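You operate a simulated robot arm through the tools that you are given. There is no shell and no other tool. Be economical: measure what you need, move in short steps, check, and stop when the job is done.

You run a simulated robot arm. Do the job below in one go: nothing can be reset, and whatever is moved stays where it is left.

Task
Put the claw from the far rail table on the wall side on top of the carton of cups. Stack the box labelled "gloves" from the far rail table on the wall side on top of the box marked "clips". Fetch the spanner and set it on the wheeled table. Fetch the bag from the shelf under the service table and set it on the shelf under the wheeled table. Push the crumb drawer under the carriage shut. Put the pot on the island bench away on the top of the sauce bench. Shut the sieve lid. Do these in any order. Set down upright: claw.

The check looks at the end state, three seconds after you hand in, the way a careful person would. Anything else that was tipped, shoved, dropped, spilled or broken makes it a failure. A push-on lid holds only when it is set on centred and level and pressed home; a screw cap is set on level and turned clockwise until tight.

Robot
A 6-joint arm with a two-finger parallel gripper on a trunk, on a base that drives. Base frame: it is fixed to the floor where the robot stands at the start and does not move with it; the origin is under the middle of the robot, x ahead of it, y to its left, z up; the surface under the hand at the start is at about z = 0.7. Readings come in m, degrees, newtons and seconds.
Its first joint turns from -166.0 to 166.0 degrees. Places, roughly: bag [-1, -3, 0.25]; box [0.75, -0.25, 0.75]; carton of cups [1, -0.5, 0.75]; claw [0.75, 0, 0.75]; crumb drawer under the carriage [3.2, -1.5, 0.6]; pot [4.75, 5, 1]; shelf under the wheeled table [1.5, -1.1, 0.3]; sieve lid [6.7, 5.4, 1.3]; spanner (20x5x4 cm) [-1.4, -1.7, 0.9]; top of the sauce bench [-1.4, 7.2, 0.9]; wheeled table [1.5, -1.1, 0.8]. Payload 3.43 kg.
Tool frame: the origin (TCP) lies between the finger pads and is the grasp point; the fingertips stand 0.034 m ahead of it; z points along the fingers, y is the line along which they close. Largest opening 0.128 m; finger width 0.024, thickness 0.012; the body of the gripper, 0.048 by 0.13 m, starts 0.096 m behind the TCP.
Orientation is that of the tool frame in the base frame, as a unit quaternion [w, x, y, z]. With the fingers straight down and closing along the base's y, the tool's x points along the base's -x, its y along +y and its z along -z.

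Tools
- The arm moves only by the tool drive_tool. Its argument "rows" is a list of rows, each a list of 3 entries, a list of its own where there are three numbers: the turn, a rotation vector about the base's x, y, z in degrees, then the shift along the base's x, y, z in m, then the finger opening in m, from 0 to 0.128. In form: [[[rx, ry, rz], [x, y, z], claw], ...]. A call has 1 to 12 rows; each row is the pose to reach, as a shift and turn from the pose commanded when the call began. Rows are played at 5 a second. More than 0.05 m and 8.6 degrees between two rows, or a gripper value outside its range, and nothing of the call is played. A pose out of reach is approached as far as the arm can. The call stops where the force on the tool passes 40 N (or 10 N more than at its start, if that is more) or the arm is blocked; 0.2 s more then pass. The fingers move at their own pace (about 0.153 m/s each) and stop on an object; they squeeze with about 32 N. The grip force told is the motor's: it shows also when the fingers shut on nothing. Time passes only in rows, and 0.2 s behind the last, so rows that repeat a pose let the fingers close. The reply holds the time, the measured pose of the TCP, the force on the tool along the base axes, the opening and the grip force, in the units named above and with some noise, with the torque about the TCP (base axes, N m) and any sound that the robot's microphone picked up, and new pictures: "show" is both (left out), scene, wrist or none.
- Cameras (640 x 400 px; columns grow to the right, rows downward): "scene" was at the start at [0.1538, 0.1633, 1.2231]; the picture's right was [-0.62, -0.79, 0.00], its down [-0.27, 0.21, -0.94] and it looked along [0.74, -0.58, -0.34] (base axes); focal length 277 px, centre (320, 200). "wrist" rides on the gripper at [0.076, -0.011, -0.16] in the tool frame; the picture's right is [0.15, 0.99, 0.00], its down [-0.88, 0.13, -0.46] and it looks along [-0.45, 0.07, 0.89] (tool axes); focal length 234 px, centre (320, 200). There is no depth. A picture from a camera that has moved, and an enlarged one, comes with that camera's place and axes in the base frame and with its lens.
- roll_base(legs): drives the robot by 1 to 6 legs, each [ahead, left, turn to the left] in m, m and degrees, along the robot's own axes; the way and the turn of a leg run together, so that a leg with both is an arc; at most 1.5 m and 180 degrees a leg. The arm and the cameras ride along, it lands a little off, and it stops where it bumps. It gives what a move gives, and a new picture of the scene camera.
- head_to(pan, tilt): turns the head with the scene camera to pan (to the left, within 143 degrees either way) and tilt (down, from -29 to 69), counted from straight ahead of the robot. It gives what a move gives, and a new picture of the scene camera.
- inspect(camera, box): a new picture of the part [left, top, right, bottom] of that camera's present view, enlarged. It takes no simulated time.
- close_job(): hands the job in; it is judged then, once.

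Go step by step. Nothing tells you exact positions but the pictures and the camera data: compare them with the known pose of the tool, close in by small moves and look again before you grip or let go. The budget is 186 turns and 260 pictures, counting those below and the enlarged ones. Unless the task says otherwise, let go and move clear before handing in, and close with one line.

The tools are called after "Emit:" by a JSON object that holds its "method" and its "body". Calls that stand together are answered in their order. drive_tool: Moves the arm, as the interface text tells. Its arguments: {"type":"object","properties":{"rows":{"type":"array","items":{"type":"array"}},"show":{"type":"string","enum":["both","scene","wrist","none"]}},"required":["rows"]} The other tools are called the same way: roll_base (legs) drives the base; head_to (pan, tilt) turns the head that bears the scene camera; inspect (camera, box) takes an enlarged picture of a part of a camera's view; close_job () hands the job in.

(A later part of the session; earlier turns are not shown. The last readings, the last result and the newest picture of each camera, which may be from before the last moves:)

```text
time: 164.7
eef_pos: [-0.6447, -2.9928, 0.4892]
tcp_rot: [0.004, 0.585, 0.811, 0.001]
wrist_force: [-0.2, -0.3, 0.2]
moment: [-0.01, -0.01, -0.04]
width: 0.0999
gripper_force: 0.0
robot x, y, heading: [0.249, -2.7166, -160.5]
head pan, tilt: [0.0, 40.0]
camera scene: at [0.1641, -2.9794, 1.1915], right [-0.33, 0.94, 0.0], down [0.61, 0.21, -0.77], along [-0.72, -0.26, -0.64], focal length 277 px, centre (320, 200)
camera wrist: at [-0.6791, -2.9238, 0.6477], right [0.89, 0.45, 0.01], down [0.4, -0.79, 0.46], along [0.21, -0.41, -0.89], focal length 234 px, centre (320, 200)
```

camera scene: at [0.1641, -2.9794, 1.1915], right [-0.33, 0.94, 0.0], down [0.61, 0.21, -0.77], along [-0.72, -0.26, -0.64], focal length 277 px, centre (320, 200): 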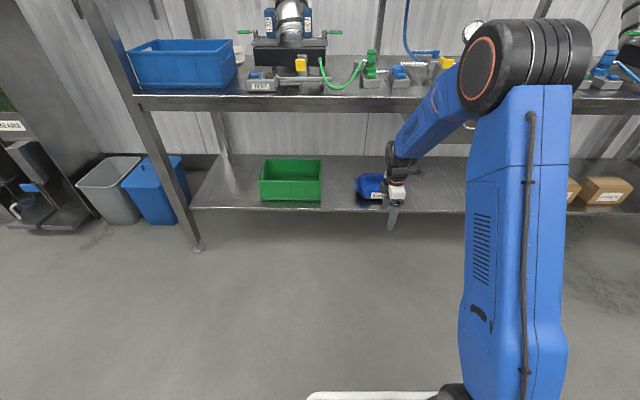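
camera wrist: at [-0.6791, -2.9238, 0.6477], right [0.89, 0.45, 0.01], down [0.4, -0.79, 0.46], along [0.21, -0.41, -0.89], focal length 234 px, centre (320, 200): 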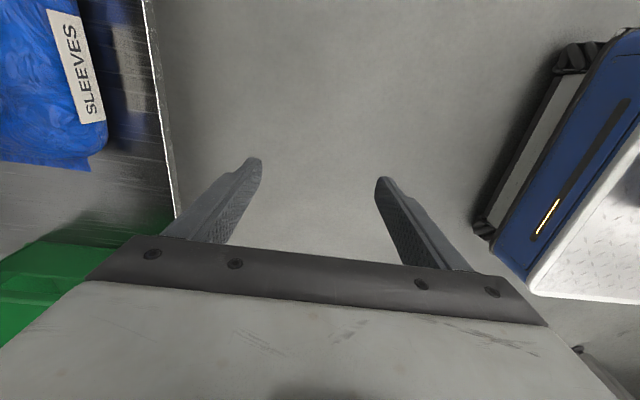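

The ridge runs (-0.986,-3.143) to (-1.037,-2.987), top at z≈0.40. I'll lower to just above that height and tilt the wrist 20° sideways for clearance under the table before reaching in.

Emit:
{"method": "drive_tool", "body": {"rows": [[[4.7, 1.6, 0], [0, 0, -0.01], 0.1], [[9.5, 3.25, 0], [0, 0, -0.02], 0.1], [[14.2, 4.9, 0], [-0.02, -0.007, -0.03], 0.1], [[18.9, 6.5, 0], [-0.04, -0.014, -0.04], 0.1]]}}

Emit:
{"method": "inspect", "body": {"camera": "scene", "box": [330, 80, 500, 240]}}

```text
time: 165.7
eef_pos: [-0.6839, -3.0065, 0.4482]
tcp_rot: [-0.138, 0.577, 0.799, 0.1]
wrist_force: [0.1, -0.1, 0.4]
moment: [-0.08, -0.03, -0.01]
width: 0.0998
gripper_force: 0.1
robot x, y, heading: [0.2477, -2.7194, -160.9]
head pan, tilt: [0.0, 40.0]
camera scene: at [0.164, -2.9792, 1.1915], right [-0.33, 0.94, 0.0], down [0.61, 0.21, -0.77], along [-0.72, -0.25, -0.64], focal length 277 px, centre (320, 200)
camera wrist: at [-0.7009, -2.9939, 0.6249], right [0.9, 0.44, 0.05], down [0.43, -0.89, 0.13], along [0.1, -0.1, -0.99], focal length 234 px, centre (320, 200)
```

scene: 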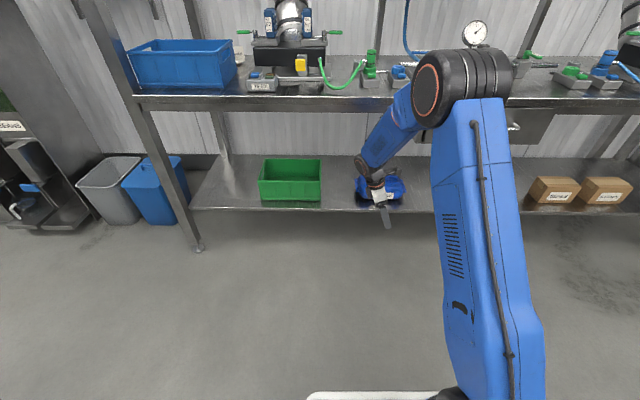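
wrist: 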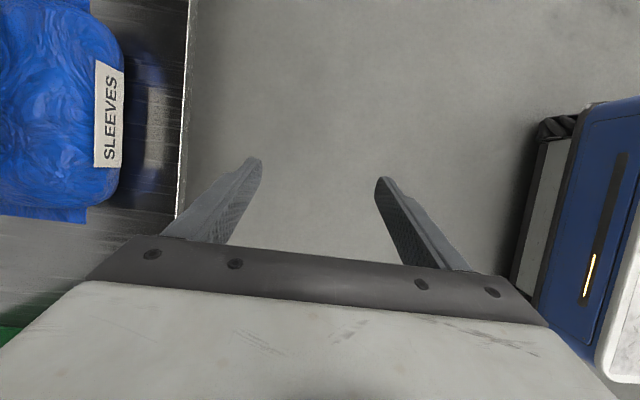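

```text
2.50 times, centred on (415, 160) of scene
camera zoom: at [0.164, -2.9792, 1.1915], right [-0.33, 0.94, 0.0], down [0.61, 0.21, -0.77], along [-0.72, -0.25, -0.64], focal length 693 px, centre (82, 300)
```

zoom: 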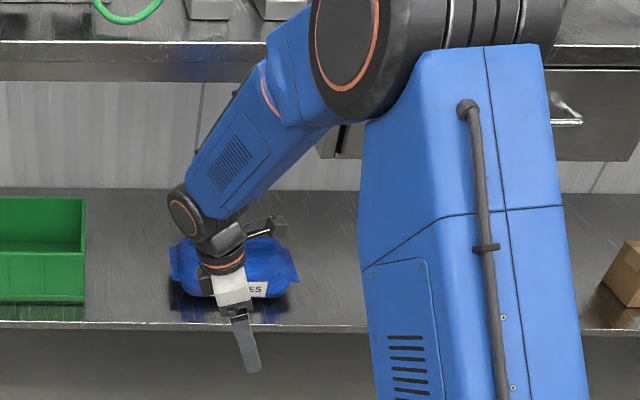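

The forearm slope near the table edge is still a concern, so I'll back up another 0.1 m and tilt the wrist to 45° to keep everything low.

Emit:
{"method": "roll_base", "body": {"legs": [[-0.1, 0, 0]]}}

Emit:
{"method": "drive_tool", "body": {"rows": [[[5.7, 2.0, 0], [-0.03, -0.01, 0], 0.1], [[11.8, 4.1, 0], [-0.06, -0.02, -0.005], 0.1], [[17.7, 6.1, 0], [-0.09, -0.03, -0.008], 0.1], [[23.6, 8.1, 0], [-0.1, -0.034, -0.008], 0.1]]}}

Emit:
{"method": "inspect", "body": {"camera": "scene", "box": [330, 70, 500, 230]}}

```text
time: 166.9
eef_pos: [-0.5892, -2.9738, 0.4473]
tcp_rot: [-0.137, 0.577, 0.798, 0.101]
wrist_force: [0.6, 0.0, 0.6]
moment: [0.0, 0.01, 0.0]
width: 0.1001
gripper_force: 0.0
robot x, y, heading: [0.34, -2.6866, -160.6]
head pan, tilt: [0.0, 40.0]
camera scene: at [0.2592, -2.9457, 1.1915], right [-0.33, 0.94, 0.0], down [0.61, 0.21, -0.77], along [-0.72, -0.25, -0.64], focal length 277 px, centre (320, 200)
```

scene: 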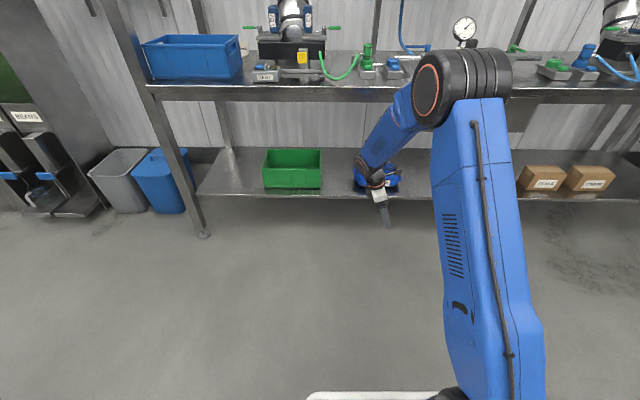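

```text
time: 167.9
eef_pos: [-0.6905, -3.0056, 0.4423]
tcp_rot: [-0.308, 0.543, 0.749, 0.222]
wrist_force: [-0.4, 0.0, 0.6]
moment: [-0.02, 0.01, -0.01]
width: 0.1
gripper_force: 0.1
robot x, y, heading: [0.3424, -2.6818, -160.5]
head pan, tilt: [0.0, 40.0]
camera scene: at [0.2592, -2.9456, 1.1915], right [-0.33, 0.94, 0.0], down [0.61, 0.21, -0.77], along [-0.72, -0.25, -0.64], focal length 277 px, centre (320, 200)
camera wrist: at [-0.6815, -3.0637, 0.6086], right [0.91, 0.41, 0.1], down [0.42, -0.86, -0.3], along [-0.04, 0.31, -0.95], focal length 234 px, centre (320, 200)
```

scene: 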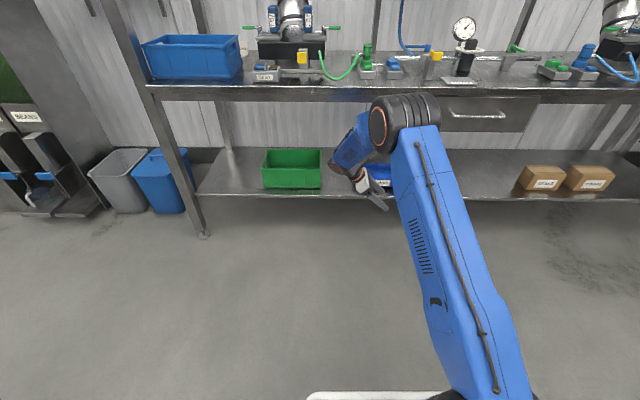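
wrist: 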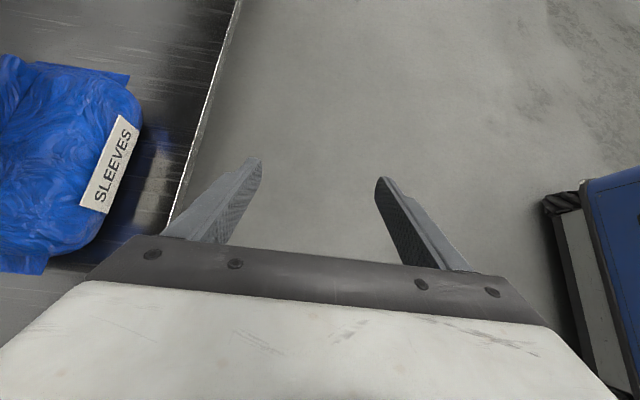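

```text
2.50 times, centred on (415, 150) of scene
camera zoom: at [0.2592, -2.9456, 1.1915], right [-0.33, 0.94, 0.0], down [0.61, 0.21, -0.77], along [-0.72, -0.25, -0.64], focal length 693 px, centre (82, 325)
```

zoom: 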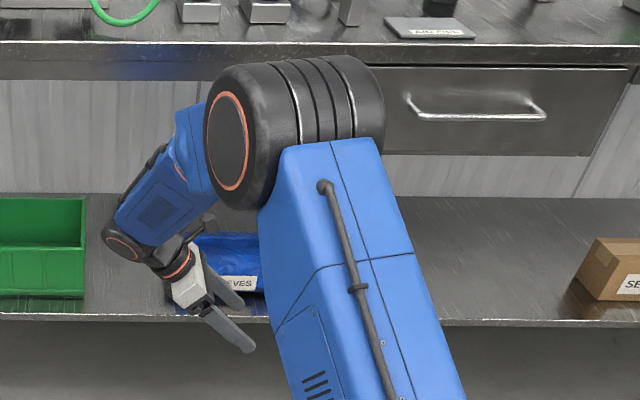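

The arm is now lower. I'll move halfway in and check clearance with the table edge.

Emit:
{"method": "drive_tool", "body": {"rows": [[[0, 0, 0], [-0.04, -0.007, 0.01], 0.1], [[0, 0, 0], [-0.08, -0.015, 0.012], 0.1], [[0, 0, 0], [-0.12, -0.022, 0.012], 0.1], [[0, 0, 0], [-0.16, -0.03, 0.012], 0.1]]}}

Emit:
{"method": "inspect", "body": {"camera": "scene", "box": [290, 70, 460, 230]}}

```text
time: 168.9
eef_pos: [-0.8513, -3.0374, 0.4493]
tcp_rot: [-0.308, 0.543, 0.749, 0.221]
wrist_force: [-0.1, -1.0, 0.6]
moment: [-0.08, -0.03, 0.01]
width: 0.1
gripper_force: 0.1
robot x, y, heading: [0.3433, -2.6855, -160.4]
head pan, tilt: [0.0, 40.0]
camera scene: at [0.2595, -2.9457, 1.1915], right [-0.33, 0.94, 0.0], down [0.61, 0.21, -0.77], along [-0.72, -0.25, -0.64], focal length 277 px, centre (320, 200)
camera wrist: at [-0.843, -3.0952, 0.617], right [0.91, 0.41, 0.1], down [0.42, -0.86, -0.29], along [-0.04, 0.31, -0.95], focal length 234 px, centre (320, 200)
```

scene: 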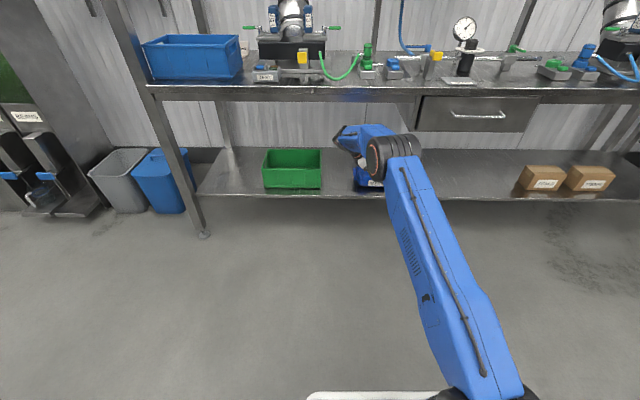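
wrist: 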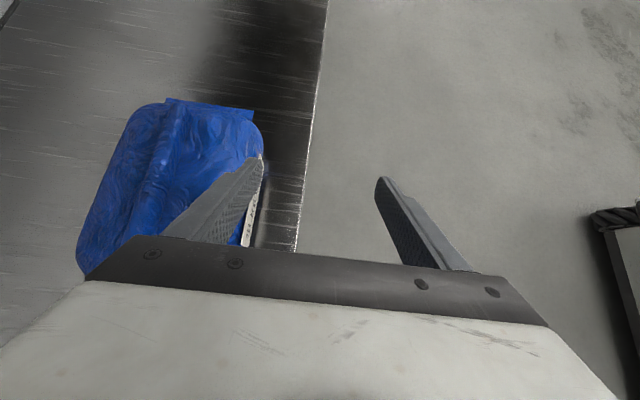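

```text
2.50 times, centred on (375, 150) of scene
camera zoom: at [0.2595, -2.9457, 1.1915], right [-0.33, 0.94, 0.0], down [0.61, 0.21, -0.77], along [-0.72, -0.25, -0.64], focal length 693 px, centre (182, 325)
```

zoom: 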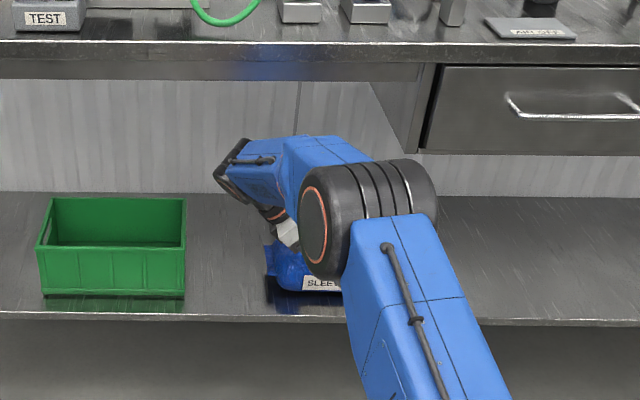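

Clear of the table, and the ridge is visible in the wrist view at x≈-1.0. I'll move in over it.

Emit:
{"method": "drive_tool", "body": {"rows": [[[0, 0, 0], [-0.04, -0.006, 0.002], 0.1], [[0, 0, 0], [-0.08, -0.013, 0.002], 0.1], [[0, 0, 0], [-0.12, -0.02, 0.002], 0.1], [[0, 0, 0], [-0.155, -0.025, 0.002], 0.1], [[0, 0, 0], [-0.155, -0.025, 0.002], 0.1]]}}

Emit:
{"method": "inspect", "body": {"camera": "wrist", "box": [160, 60, 460, 250]}}

```text
time: 170.1
eef_pos: [-0.9306, -3.0391, 0.4514]
tcp_rot: [-0.308, 0.543, 0.749, 0.222]
wrist_force: [-0.3, 0.2, -0.4]
moment: [0.03, 0.04, -0.02]
width: 0.1001
gripper_force: 0.1
out of reach, approached as far as the arm can: row 2, 3, 4, 5
robot x, y, heading: [0.3411, -2.6829, -160.7]
head pan, tilt: [0.0, 40.0]
camera scene: at [0.2591, -2.9457, 1.1914], right [-0.33, 0.94, 0.0], down [0.61, 0.21, -0.77], along [-0.72, -0.25, -0.64], focal length 277 px, centre (320, 200)
camera wrist: at [-0.9225, -3.0977, 0.6182], right [0.91, 0.41, 0.1], down [0.42, -0.86, -0.29], along [-0.03, 0.31, -0.95], focal length 234 px, centre (320, 200)
```

scene: 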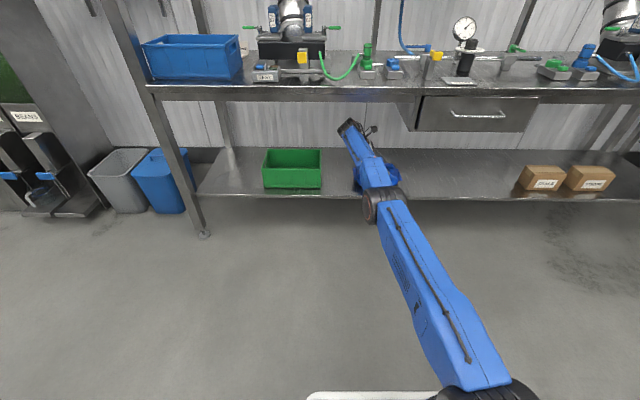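
wrist: 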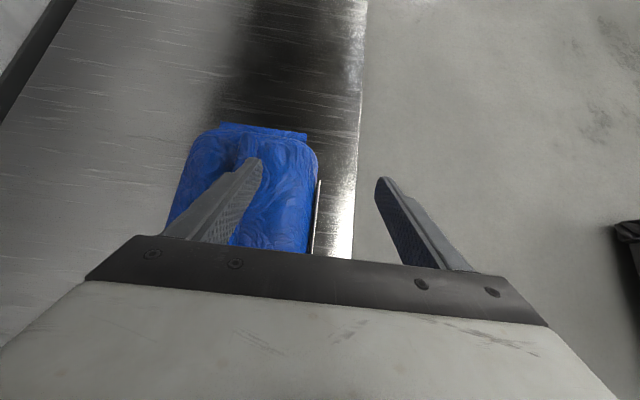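

```text
2.11 times, centred on (310, 155) of wrist
camera zoom: at [-0.9225, -3.0977, 0.6182], right [0.91, 0.41, 0.1], down [0.42, -0.86, -0.29], along [-0.03, 0.31, -0.95], focal length 493 px, centre (341, 295)
```

zoom: 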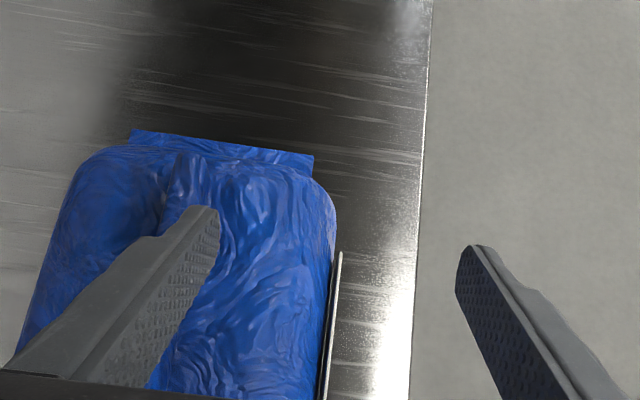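

The arm is at its full reach with good clearance. I'll roll the base ahead 8 cm to bring the fingers over the ridge.

Emit:
{"method": "roll_base", "body": {"legs": [[0.082, 0, 0]]}}

Emit:
{"method": "inspect", "body": {"camera": "wrist", "box": [160, 60, 460, 250]}}

```text
time: 171.2
eef_pos: [-1.0089, -3.0679, 0.4507]
tcp_rot: [-0.309, 0.542, 0.75, 0.221]
wrist_force: [0.9, 0.4, 0.4]
moment: [-0.03, 0.02, -0.04]
width: 0.0999
gripper_force: 0.1
robot x, y, heading: [0.2633, -2.7098, -160.6]
head pan, tilt: [0.0, 40.0]
camera scene: at [0.181, -2.9735, 1.1915], right [-0.33, 0.94, 0.0], down [0.61, 0.21, -0.77], along [-0.72, -0.26, -0.64], focal length 277 px, centre (320, 200)
```

scene: 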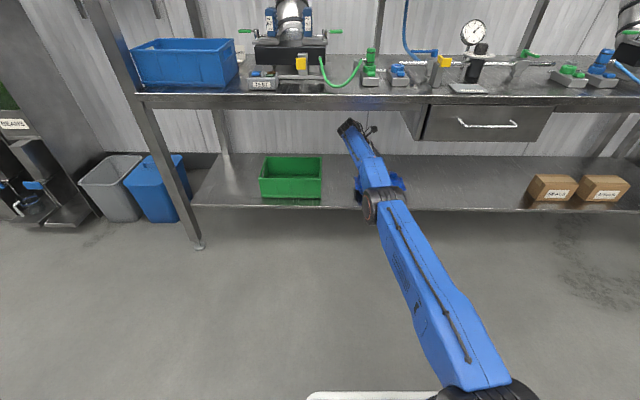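

```text
2.11 times, centred on (310, 155) of wrist
camera zoom: at [-1.0004, -3.1264, 0.6183], right [0.91, 0.41, 0.1], down [0.42, -0.86, -0.29], along [-0.03, 0.31, -0.95], focal length 493 px, centre (341, 295)
```

zoom: 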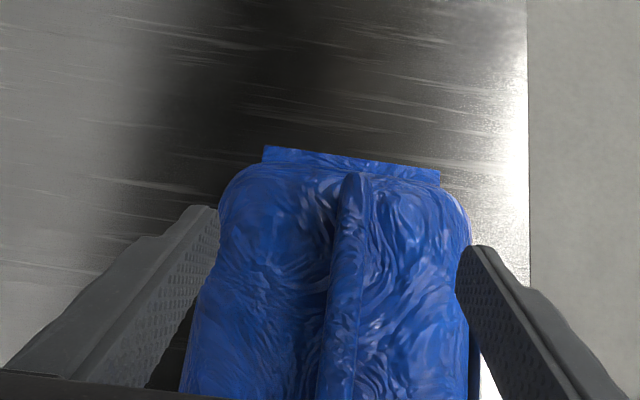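

The ridge is centred between the fingers. I'll narrow the opening, descend, and grip it.

Emit:
{"method": "drive_tool", "body": {"rows": [[[0, 0, 0], [0, 0, 0], 0.07], [[0, 0, 0], [0, 0, -0.015], 0.07], [[0, 0, 0], [0, 0, -0.03], 0.07], [[0, 0, 0], [0, 0, -0.042], 0.07]], "show": "none"}}

Emit:
{"method": "inspect", "body": {"camera": "wrist", "box": [160, 60, 460, 250]}}

```text
time: 172.2
eef_pos: [-1.009, -3.0692, 0.4131]
tcp_rot: [-0.31, 0.542, 0.749, 0.22]
wrist_force: [1.4, -2.2, 17.0]
moment: [0.34, -0.58, -0.35]
width: 0.0708
gripper_force: 0.5
robot x, y, heading: [0.2594, -2.7057, -160.3]
head pan, tilt: [0.0, 40.0]
```

```text
2.11 times, centred on (310, 155) of wrist
camera zoom: at [-1.0, -3.1265, 0.5799], right [0.91, 0.41, 0.1], down [0.42, -0.86, -0.3], along [-0.04, 0.31, -0.95], focal length 493 px, centre (341, 295)
```

zoom: 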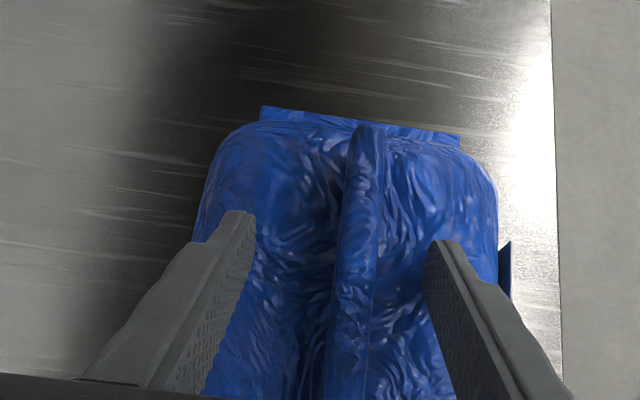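

Fingers have touched the bag on each side of the ridge. I'll close on the ridge.

Emit:
{"method": "drive_tool", "body": {"rows": [[[0, 0, 0], [0, 0, 0.002], 0.03], [[0, 0, 0], [0, 0, 0.002], 0.005], [[0, 0, 0], [0, 0, 0.002], 0.005], [[0, 0, 0], [0, 0, 0.002], 0.005]], "show": "none"}}

Emit:
{"method": "inspect", "body": {"camera": "wrist", "box": [160, 60, 460, 250]}}

```text
time: 173.2
eef_pos: [-1.0091, -3.0685, 0.4124]
tcp_rot: [-0.309, 0.542, 0.75, 0.221]
wrist_force: [-3.2, -1.4, 12.9]
moment: [-0.04, -0.11, 0.27]
width: 0.0157
gripper_force: 31.9
robot x, y, heading: [0.2643, -2.7109, -160.6]
head pan, tilt: [0.0, 40.0]
```

```text
2.11 times, centred on (310, 155) of wrist
camera zoom: at [-1.0006, -3.1264, 0.5798], right [0.91, 0.41, 0.1], down [0.42, -0.86, -0.3], along [-0.04, 0.31, -0.95], focal length 493 px, centre (341, 295)
```

zoom: 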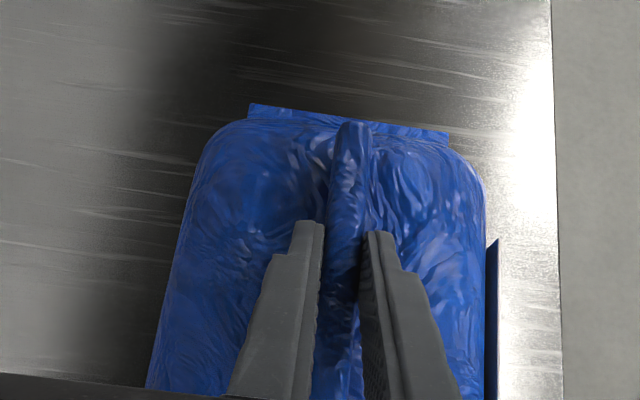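

Gripped at 16 mm. I'll lift a few centimetres and check the hold.

Emit:
{"method": "drive_tool", "body": {"rows": [[[0, 0, 0], [0, 0, 0.015], 0.003], [[0, 0, 0], [0, 0, 0.03], 0.003], [[0, 0, 0], [0, 0, 0.05], 0.003]]}}

```text
time: 174.0
eef_pos: [-1.0097, -3.0671, 0.4588]
tcp_rot: [-0.308, 0.542, 0.75, 0.222]
wrist_force: [0.4, -0.2, -7.3]
moment: [0.11, 0.02, 0.02]
width: 0.0157
gripper_force: 32.0
robot x, y, heading: [0.2629, -2.7116, -160.6]
head pan, tilt: [0.0, 40.0]
camera scene: at [0.1806, -2.9736, 1.1914], right [-0.33, 0.94, 0.0], down [0.61, 0.21, -0.77], along [-0.72, -0.26, -0.64], focal length 277 px, centre (320, 200)
camera wrist: at [-1.0011, -3.1257, 0.6248], right [0.91, 0.41, 0.1], down [0.42, -0.86, -0.29], along [-0.03, 0.31, -0.95], focal length 234 px, centre (320, 200)
```

scene: 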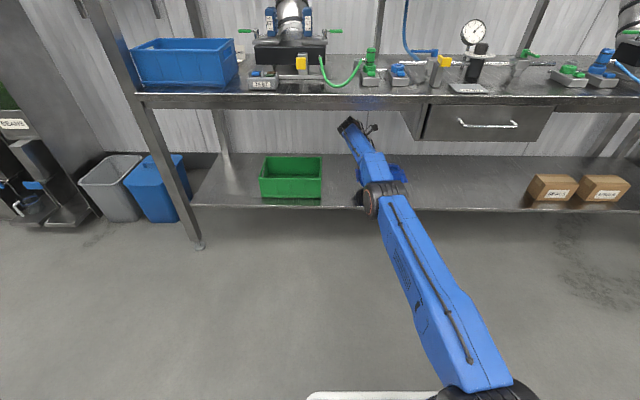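
wrist: 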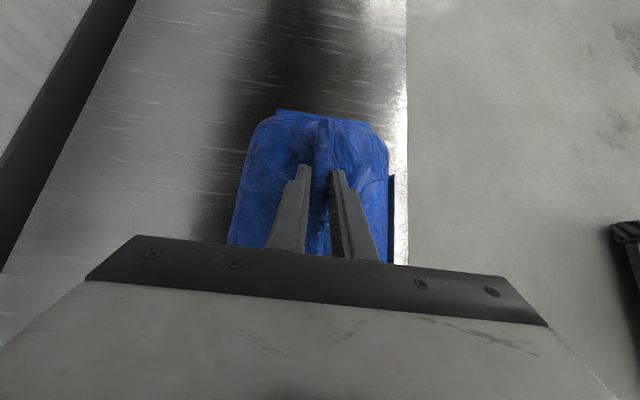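

The bag is held securely (~0.75 kg). I'll back the base straight out from the table, then fold the arm in.

Emit:
{"method": "roll_base", "body": {"legs": [[-0.45, 0, 0]]}}

Emit:
{"method": "drive_tool", "body": {"rows": [[[0, 0, 0], [0.042, 0.015, 0.005], 0.003], [[0, 0, 0], [0.084, 0.03, 0.01], 0.003], [[0, 0, 0], [0.126, 0.044, 0.015], 0.003], [[0, 0, 0], [0.168, 0.059, 0.02], 0.003], [[0, 0, 0], [0.21, 0.074, 0.025], 0.003], [[0, 0, 0], [0.252, 0.089, 0.03], 0.003], [[0, 0, 0], [0.294, 0.103, 0.035], 0.003], [[0, 0, 0], [0.336, 0.118, 0.04], 0.003], [[0, 0, 0], [0.378, 0.133, 0.045], 0.003], [[0, 0, 0], [0.42, 0.148, 0.05], 0.003], [[0, 0, 0], [0.462, 0.162, 0.055], 0.003], [[0, 0, 0], [0.504, 0.177, 0.06], 0.003]]}}

```text
time: 176.7
eef_pos: [-0.5884, -2.9297, 0.4601]
tcp_rot: [-0.309, 0.539, 0.752, 0.22]
wrist_force: [-0.7, 0.2, -6.2]
moment: [0.01, -0.02, 0.0]
width: 0.0157
gripper_force: 32.1
robot x, y, heading: [0.681, -2.5594, -159.9]
head pan, tilt: [0.0, 40.0]
camera scene: at [0.6016, -2.8243, 1.1914], right [-0.34, 0.94, 0.0], down [0.6, 0.22, -0.77], along [-0.72, -0.26, -0.64], focal length 277 px, centre (320, 200)
```

scene: 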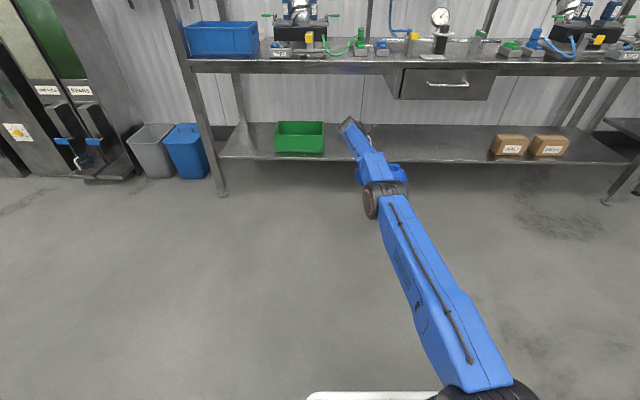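

```text
time: 179.2
eef_pos: [-0.0809, -2.7514, 0.5197]
tcp_rot: [-0.309, 0.539, 0.752, 0.22]
wrist_force: [0.1, 0.9, -4.9]
moment: [0.01, -0.04, -0.03]
width: 0.0159
gripper_force: 32.0
robot x, y, heading: [0.6809, -2.5607, -159.9]
head pan, tilt: [0.0, 40.0]
camera scene: at [0.6015, -2.8243, 1.1914], right [-0.34, 0.94, 0.0], down [0.6, 0.22, -0.77], along [-0.72, -0.26, -0.64], focal length 277 px, centre (320, 200)
camera wrist: at [-0.0724, -2.8091, 0.6871], right [0.9, 0.42, 0.1], down [0.43, -0.85, -0.29], along [-0.04, 0.31, -0.95], focal length 234 px, centre (320, 200)
```

scene: 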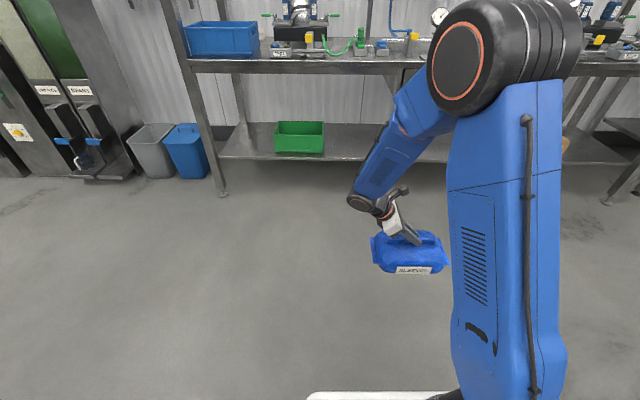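
wrist: 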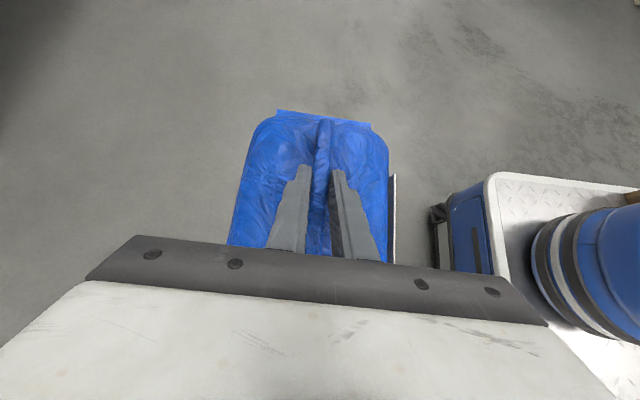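

I'll move to open floor, turn around, and line up facing the west side of the wheeled table.

Emit:
{"method": "roll_base", "body": {"legs": [[0.353, -0.726, 0], [0, 0, 179], [-0.37, 0.477, 0]]}}

Emit:
{"method": "head_to", "body": {"pan": -5, "tilt": 25}}

```text
time: 194.0
eef_pos: [0.3318, -1.4746, 0.5204]
tcp_rot: [0.213, 0.765, -0.52, 0.315]
wrist_force: [-0.1, 0.0, -4.6]
moment: [-0.02, 0.01, -0.02]
width: 0.0157
gripper_force: 31.7
robot x, y, heading: [-0.4236, -1.701, 22.7]
head pan, tilt: [0.0, 40.0]
camera scene: at [-0.3544, -1.4329, 1.1914], right [0.39, -0.92, 0.0], down [-0.59, -0.25, -0.77], along [0.71, 0.3, -0.64], focal length 277 px, centre (320, 200)
```

scene: 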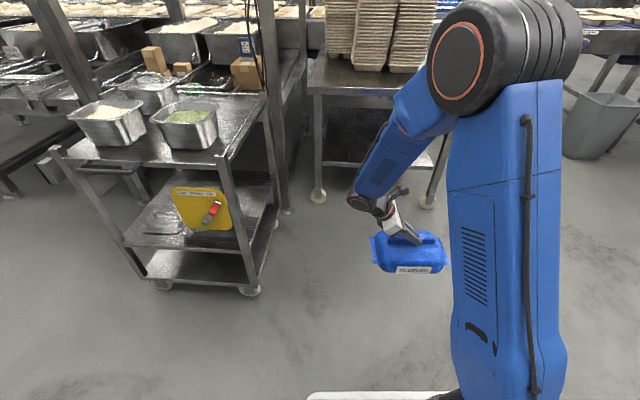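

```text
time: 194.8
eef_pos: [0.331, -1.4746, 0.5206]
tcp_rot: [0.212, 0.765, -0.521, 0.314]
wrist_force: [-0.6, 0.0, -6.8]
moment: [0.01, -0.01, 0.0]
width: 0.0159
gripper_force: 31.9
robot x, y, heading: [-0.4208, -1.7002, 22.8]
head pan, tilt: [-5.0, 25.0]
camera scene: at [-0.3451, -1.4377, 1.2147], right [0.31, -0.95, 0.0], down [-0.4, -0.13, -0.91], along [0.86, 0.28, -0.42], focal length 277 px, centre (320, 200)
```

scene: 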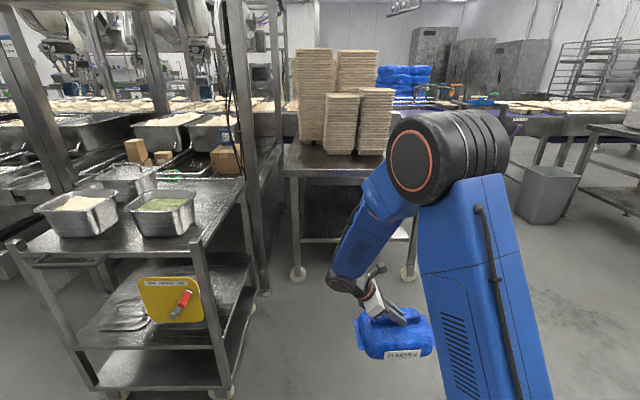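

The wheeled table's west side lies straight ahead with its empty shelf visible. I'll zoom in to measure the shelf opening.

Emit:
{"method": "inspect", "body": {"camera": "scene", "box": [270, 140, 430, 290]}}

```text
2.67 times, centred on (350, 215) of scene
camera zoom: at [-0.3451, -1.4377, 1.2147], right [0.31, -0.95, 0.0], down [-0.4, -0.13, -0.91], along [0.86, 0.28, -0.42], focal length 739 px, centre (240, 160)
```

zoom: 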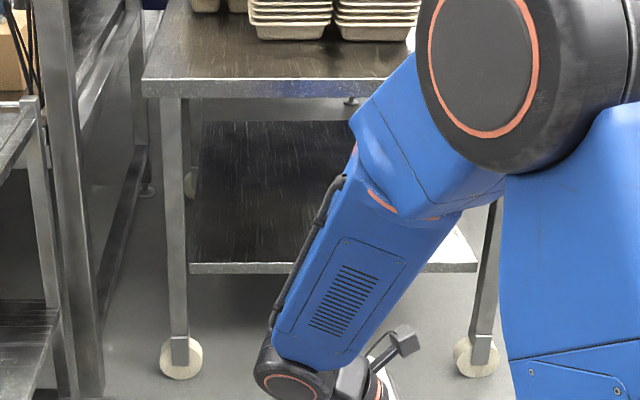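

The shelf surface is about z=0.32 with the table underside near 0.72. I'll square up to the table and stretch the arm toward it at a level that clears both.

Emit:
{"method": "roll_base", "body": {"legs": [[0, 0.1, -4.5]]}}

Emit:
{"method": "drive_tool", "body": {"rows": [[[0, 0, 0], [0.042, 0.0138, -0.005], 0.003], [[0, 0, 0], [0.084, 0.0276, -0.01], 0.003], [[0, 0, 0], [0.126, 0.0414, -0.015], 0.003], [[0, 0, 0], [0.168, 0.0552, -0.02], 0.003], [[0, 0, 0], [0.21, 0.069, -0.025], 0.003], [[0, 0, 0], [0.252, 0.0828, -0.03], 0.003], [[0, 0, 0], [0.294, 0.0966, -0.035], 0.003], [[0, 0, 0], [0.336, 0.11, -0.04], 0.003], [[0, 0, 0], [0.378, 0.124, -0.045], 0.003], [[0, 0, 0], [0.42, 0.138, -0.05], 0.003], [[0, 0, 0], [0.462, 0.152, -0.053], 0.003], [[0, 0, 0], [0.504, 0.166, -0.056], 0.003]]}}

```text
time: 195.9
eef_pos: [0.3113, -1.4396, 0.5208]
tcp_rot: [0.225, 0.744, -0.55, 0.306]
wrist_force: [-0.1, -0.1, -6.1]
moment: [-0.03, 0.03, -0.03]
width: 0.0158
gripper_force: 31.8
robot x, y, heading: [-0.4578, -1.6008, 18.0]
head pan, tilt: [-5.0, 25.0]
camera scene: at [-0.3604, -1.3483, 1.2148], right [0.23, -0.97, 0.0], down [-0.41, -0.1, -0.91], along [0.88, 0.21, -0.42], focal length 277 px, centre (320, 200)
```

scene: 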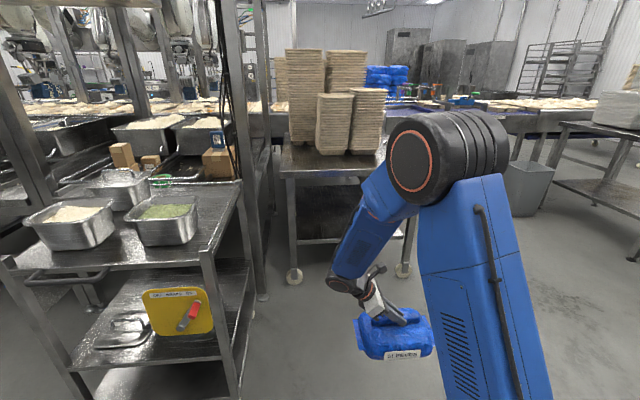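

```text
time: 198.5
eef_pos: [0.815, -1.272, 0.4651]
tcp_rot: [0.225, 0.744, -0.55, 0.305]
wrist_force: [0.5, 0.1, -2.8]
moment: [0.19, 0.04, -0.02]
width: 0.0156
gripper_force: 31.8
robot x, y, heading: [-0.4633, -1.6021, 18.5]
head pan, tilt: [-5.0, 25.0]
camera scene: at [-0.3606, -1.3484, 1.2148], right [0.23, -0.97, 0.0], down [-0.41, -0.1, -0.91], along [0.88, 0.21, -0.42], focal length 277 px, centre (320, 200)
camera wrist: at [0.8087, -1.2135, 0.6317], right [-0.92, -0.39, 0.1], down [-0.4, 0.87, -0.29], along [0.03, -0.31, -0.95], focal length 234 px, centre (320, 200)
```

scene: 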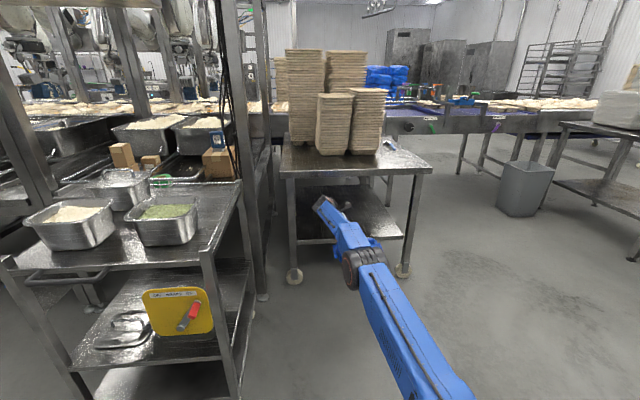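
wrist: 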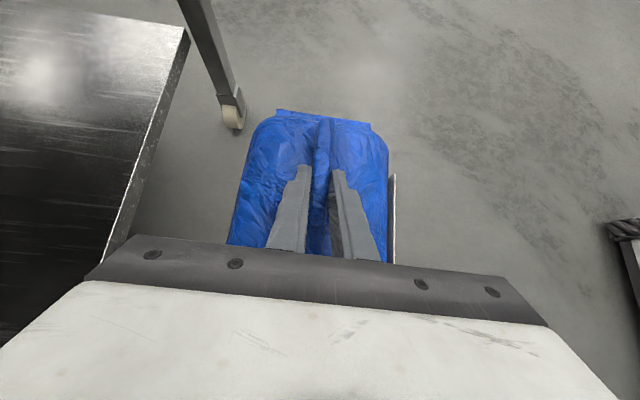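

The shelf edge is 0.24 m ahead of the bag and laterally centred between the legs. I'll roll forward in two stages, checking in between.

Emit:
{"method": "roll_base", "body": {"legs": [[0.22, 0, 0]]}}

Emit:
{"method": "inspect", "body": {"camera": "scene", "box": [240, 130, 450, 300]}}

Emit:
{"method": "inspect", "body": {"camera": "wrist", "box": [0, 0, 640, 400]}}

```text
time: 200.2
eef_pos: [1.0304, -1.2091, 0.4638]
tcp_rot: [0.225, 0.743, -0.551, 0.305]
wrist_force: [0.3, 0.1, -6.5]
moment: [-0.02, -0.02, -0.02]
width: 0.0159
gripper_force: 31.9
robot x, y, heading: [-0.2466, -1.5362, 18.1]
head pan, tilt: [-5.0, 25.0]
camera scene: at [-0.1467, -1.2793, 1.2147], right [0.22, -0.97, 0.0], down [-0.41, -0.09, -0.91], along [0.88, 0.2, -0.42], focal length 277 px, centre (320, 200)
```

scene: 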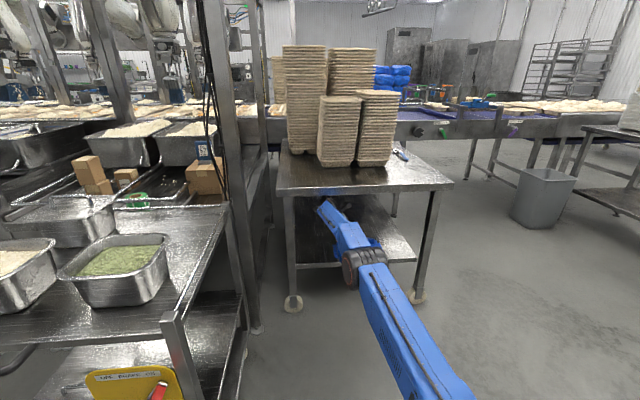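

```text
2.35 times, centred on (345, 215) of scene
camera zoom: at [-0.1467, -1.2793, 1.2147], right [0.22, -0.97, 0.0], down [-0.41, -0.09, -0.91], along [0.88, 0.2, -0.42], focal length 652 px, centre (261, 165)
```

zoom: 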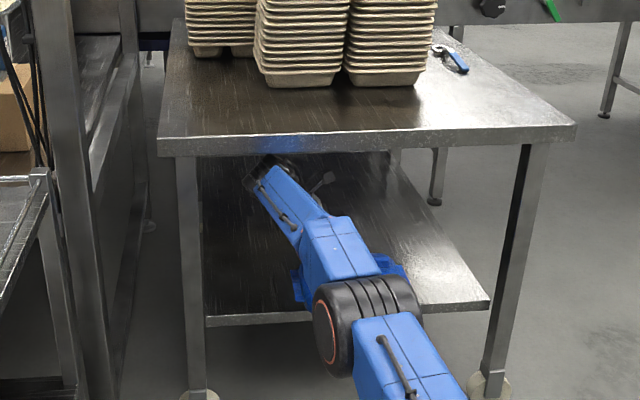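

```text
1.00 times, centred on (320, 200) of wrist (not enlarged: the box is as wide or as high as the picture)
camera zoom: at [1.0228, -1.1488, 0.6314], right [-0.92, -0.39, 0.1], down [-0.4, 0.87, -0.29], along [0.03, -0.31, -0.95], focal length 234 px, centre (320, 200)
```

zoom: 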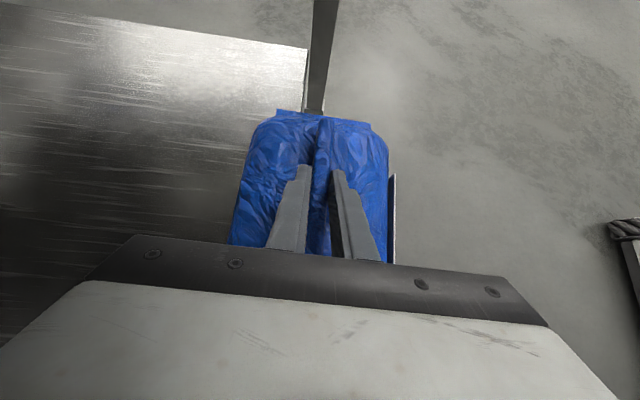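

The wrist is already under the table edge without contact. I'll roll in the remaining 16 cm.

Emit:
{"method": "roll_base", "body": {"legs": [[0.165, 0, 0]]}}

Emit:
{"method": "inspect", "body": {"camera": "wrist", "box": [0, 0, 640, 400]}}

```text
time: 201.7
eef_pos: [1.1818, -1.1588, 0.4648]
tcp_rot: [0.225, 0.743, -0.552, 0.306]
wrist_force: [-0.4, 0.2, -6.4]
moment: [-0.02, -0.03, 0.01]
width: 0.0157
gripper_force: 32.0
robot x, y, heading: [-0.0943, -1.4829, 17.9]
head pan, tilt: [-5.0, 25.0]
camera scene: at [0.0062, -1.2298, 1.2147], right [0.22, -0.97, 0.0], down [-0.41, -0.09, -0.91], along [0.88, 0.2, -0.42], focal length 277 px, centre (320, 200)
```

scene: 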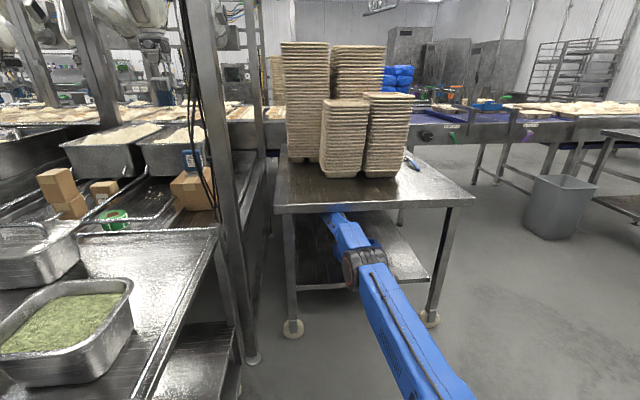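

```text
1.00 times, centred on (320, 200) of wrist (not enlarged: the box is as wide or as high as the picture)
camera zoom: at [1.1757, -1.0998, 0.6313], right [-0.92, -0.39, 0.1], down [-0.4, 0.87, -0.29], along [0.03, -0.31, -0.95], focal length 234 px, centre (320, 200)
```

zoom: 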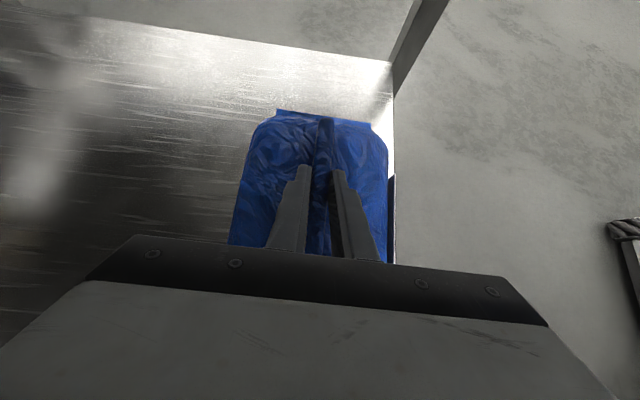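

The bag is over the shelf with about 4–6 cm margin at the front. I'll roll 5 cm further and then lower until it touches.

Emit:
{"method": "roll_base", "body": {"legs": [[0.05, 0, 0]]}}

Emit:
{"method": "drive_tool", "body": {"rows": [[[0, 0, 0], [0, 0, -0.008], 0.003], [[0, 0, 0], [0, 0, -0.016], 0.003], [[0, 0, 0], [0, 0, -0.022], 0.003]], "show": "wrist"}}

```text
time: 202.6
eef_pos: [1.2298, -1.1477, 0.4543]
tcp_rot: [0.229, 0.743, -0.551, 0.303]
wrist_force: [-0.9, 0.1, -6.2]
moment: [0.0, 0.03, -0.01]
width: 0.0158
gripper_force: 31.9
robot x, y, heading: [-0.0449, -1.4675, 17.9]
head pan, tilt: [-5.0, 25.0]
camera scene: at [0.057, -1.2135, 1.2142], right [0.22, -0.98, 0.0], down [-0.41, -0.09, -0.91], along [0.88, 0.2, -0.43], focal length 277 px, centre (320, 200)
```

scene: 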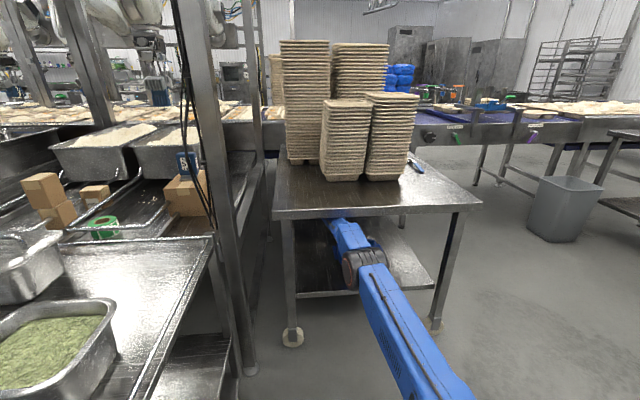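

```text
time: 203.4
eef_pos: [1.2281, -1.148, 0.4367]
tcp_rot: [0.228, 0.742, -0.552, 0.304]
wrist_force: [-1.4, 0.0, -6.2]
moment: [-0.03, 0.02, 0.02]
width: 0.016
gripper_force: 31.7
robot x, y, heading: [-0.0486, -1.4688, 17.9]
head pan, tilt: [-5.0, 25.0]
camera wrist: at [1.2235, -1.087, 0.6037], right [-0.92, -0.38, 0.11], down [-0.4, 0.87, -0.29], along [0.02, -0.31, -0.95], focal length 234 px, centre (320, 200)
```

wrist: 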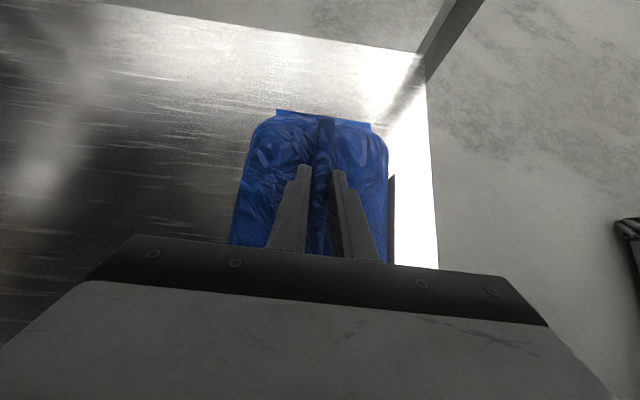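

Still no contact. The height shifted slightly during the roll, so I'll keep lowering carefully.

Emit:
{"method": "drive_tool", "body": {"rows": [[[0, 0, 0], [0, 0, -0.006], 0.003], [[0, 0, 0], [0, 0, -0.012], 0.003]], "show": "none"}}

Emit:
{"method": "drive_tool", "body": {"rows": [[[0, 0, 0], [0, 0, -0.006], 0.003], [[0, 0, 0], [0, 0, -0.012], 0.003]], "show": "wrist"}}

Emit:
{"method": "inspect", "body": {"camera": "scene", "box": [250, 150, 490, 340]}}

```text
time: 204.0
eef_pos: [1.2293, -1.1464, 0.4241]
tcp_rot: [0.229, 0.742, -0.551, 0.305]
wrist_force: [0.2, 0.2, -5.7]
moment: [0.02, 0.02, 0.0]
width: 0.0156
gripper_force: 32.2
robot x, y, heading: [-0.0454, -1.4696, 17.8]
head pan, tilt: [-5.0, 25.0]
```

```text
time: 204.6
eef_pos: [1.2281, -1.1467, 0.4139]
tcp_rot: [0.229, 0.741, -0.553, 0.304]
wrist_force: [-1.1, -1.2, 0.1]
moment: [0.33, -0.03, 0.1]
width: 0.0156
gripper_force: 32.4
robot x, y, heading: [-0.0433, -1.4681, 17.9]
head pan, tilt: [-5.0, 25.0]
camera wrist: at [1.2232, -1.0871, 0.5805], right [-0.92, -0.38, 0.11], down [-0.4, 0.87, -0.29], along [0.02, -0.31, -0.95], focal length 234 px, centre (320, 200)
```

wrist: 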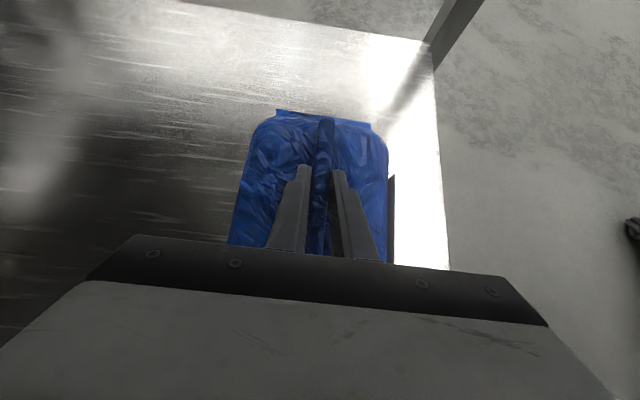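

```text
2.11 times, centred on (370, 245) of scene
camera zoom: at [0.0539, -1.2147, 1.2148], right [0.22, -0.98, 0.0], down [-0.41, -0.09, -0.91], along [0.88, 0.2, -0.42], focal length 583 px, centre (215, 105)
```

zoom: 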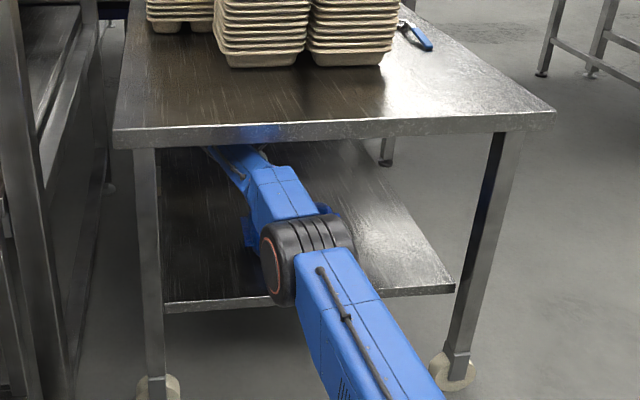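

Contact is starting (the load is coming off). I'll lower a few more millimetres and then release.

Emit:
{"method": "drive_tool", "body": {"rows": [[[0, 0, 0], [0, 0, -0.003], 0.003], [[0, 0, 0], [0, 0, -0.006], 0.003]], "show": "none"}}

Emit:
{"method": "drive_tool", "body": {"rows": [[[0, 0, 0], [0, 0, 0.0], 0.02], [[0, 0, 0], [0, 0, 0.0], 0.04], [[0, 0, 0], [0, 0, 0.0], 0.06], [[0, 0, 0], [0, 0, 0.0], 0.07]], "show": "wrist"}}

```text
time: 205.2
eef_pos: [1.2295, -1.1477, 0.4121]
tcp_rot: [0.227, 0.741, -0.552, 0.306]
wrist_force: [-10.2, -1.1, 34.2]
moment: [-0.62, 0.15, -0.23]
width: 0.0161
gripper_force: 31.9
robot x, y, heading: [-0.045, -1.47, 18.0]
head pan, tilt: [-5.0, 25.0]
```

```text
time: 205.9
eef_pos: [1.229, -1.1472, 0.4121]
tcp_rot: [0.227, 0.742, -0.552, 0.306]
wrist_force: [4.3, -2.1, 13.7]
moment: [-0.44, 0.17, 0.19]
width: 0.0574
gripper_force: 0.1
robot x, y, heading: [-0.0476, -1.4669, 17.7]
head pan, tilt: [-5.0, 25.0]
stopped in row 3: the force on the tool passed its limit at 50 N (the readings are from after the stop); the commanded pose is now the measured one
camera wrist: at [1.2242, -1.0873, 0.5797], right [-0.92, -0.38, 0.1], down [-0.4, 0.87, -0.3], along [0.03, -0.31, -0.95], focal length 234 px, centre (320, 200)
```

wrist: 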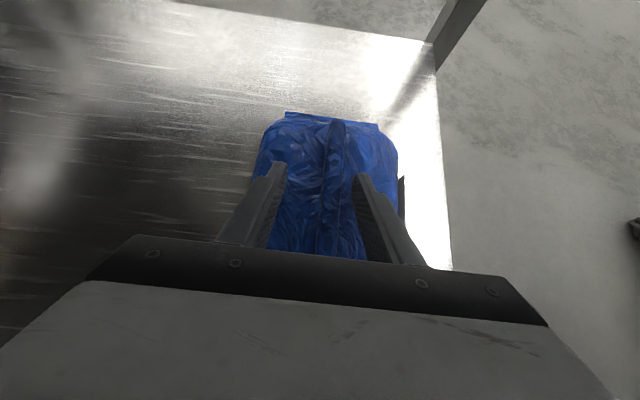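

Released. I'll raise the fingers clear of the ridge and check.

Emit:
{"method": "drive_tool", "body": {"rows": [[[0, 0, 0], [0, 0, 0.006], 0.07], [[0, 0, 0], [0, 0, 0.025], 0.075], [[0, 0, 0], [0, 0, 0.045], 0.075], [[0, 0, 0], [0, 0, 0.052], 0.075]], "show": "wrist"}}

```text
time: 206.9
eef_pos: [1.2289, -1.1469, 0.4561]
tcp_rot: [0.229, 0.742, -0.551, 0.305]
wrist_force: [0.1, 0.9, -0.4]
moment: [0.01, -0.01, 0.0]
width: 0.075
gripper_force: 0.0
robot x, y, heading: [-0.0446, -1.471, 17.8]
head pan, tilt: [-5.0, 25.0]
camera wrist: at [1.2239, -1.0854, 0.6226], right [-0.92, -0.38, 0.11], down [-0.4, 0.87, -0.3], along [0.02, -0.31, -0.95], focal length 234 px, centre (320, 200)
```

wrist: 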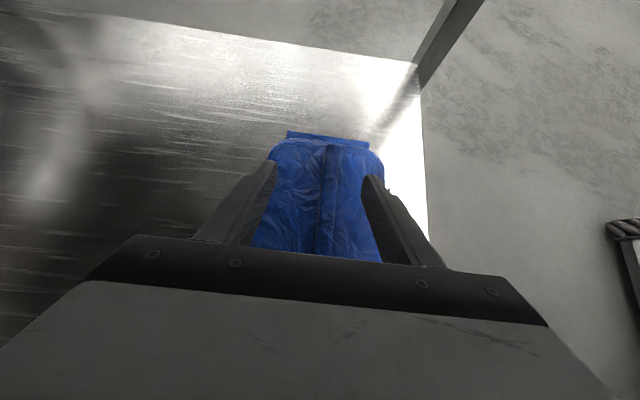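

The arm seems to be lightly touching the table's underside at this height, so I'll ease down 6 mm and draw back slowly with force checks.

Emit:
{"method": "drive_tool", "body": {"rows": [[[0, 0, 0], [0, 0, -0.013], 0.09], [[0, 0, 0], [-0.014, -0.0045, -0.012], 0.09], [[0, 0, 0], [-0.03, -0.01, -0.008], 0.09], [[0, 0, 0], [-0.05, -0.016, 0], 0.09], [[0, 0, 0], [-0.08, -0.026, 0.003], 0.09]], "show": "wrist"}}

```text
time: 207.7
eef_pos: [1.2047, -1.1611, 0.4141]
tcp_rot: [0.247, 0.742, -0.545, 0.302]
wrist_force: [2.2, -3.7, 13.6]
moment: [-0.13, -0.84, -0.22]
width: 0.0908
gripper_force: 0.2
robot x, y, heading: [-0.0477, -1.4692, 17.7]
head pan, tilt: [-5.0, 25.0]
stopped in row 3: the force on the tool passed its limit at 226 N (the readings are from after the stop); the commanded pose is now the measured one
camera wrist: at [1.2042, -1.0961, 0.5791], right [-0.92, -0.38, 0.14], down [-0.4, 0.86, -0.31], along [0.0, -0.34, -0.94], focal length 234 px, centre (320, 200)
```

wrist: 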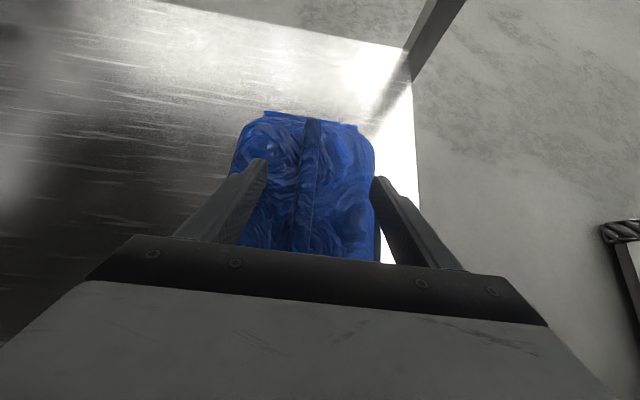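

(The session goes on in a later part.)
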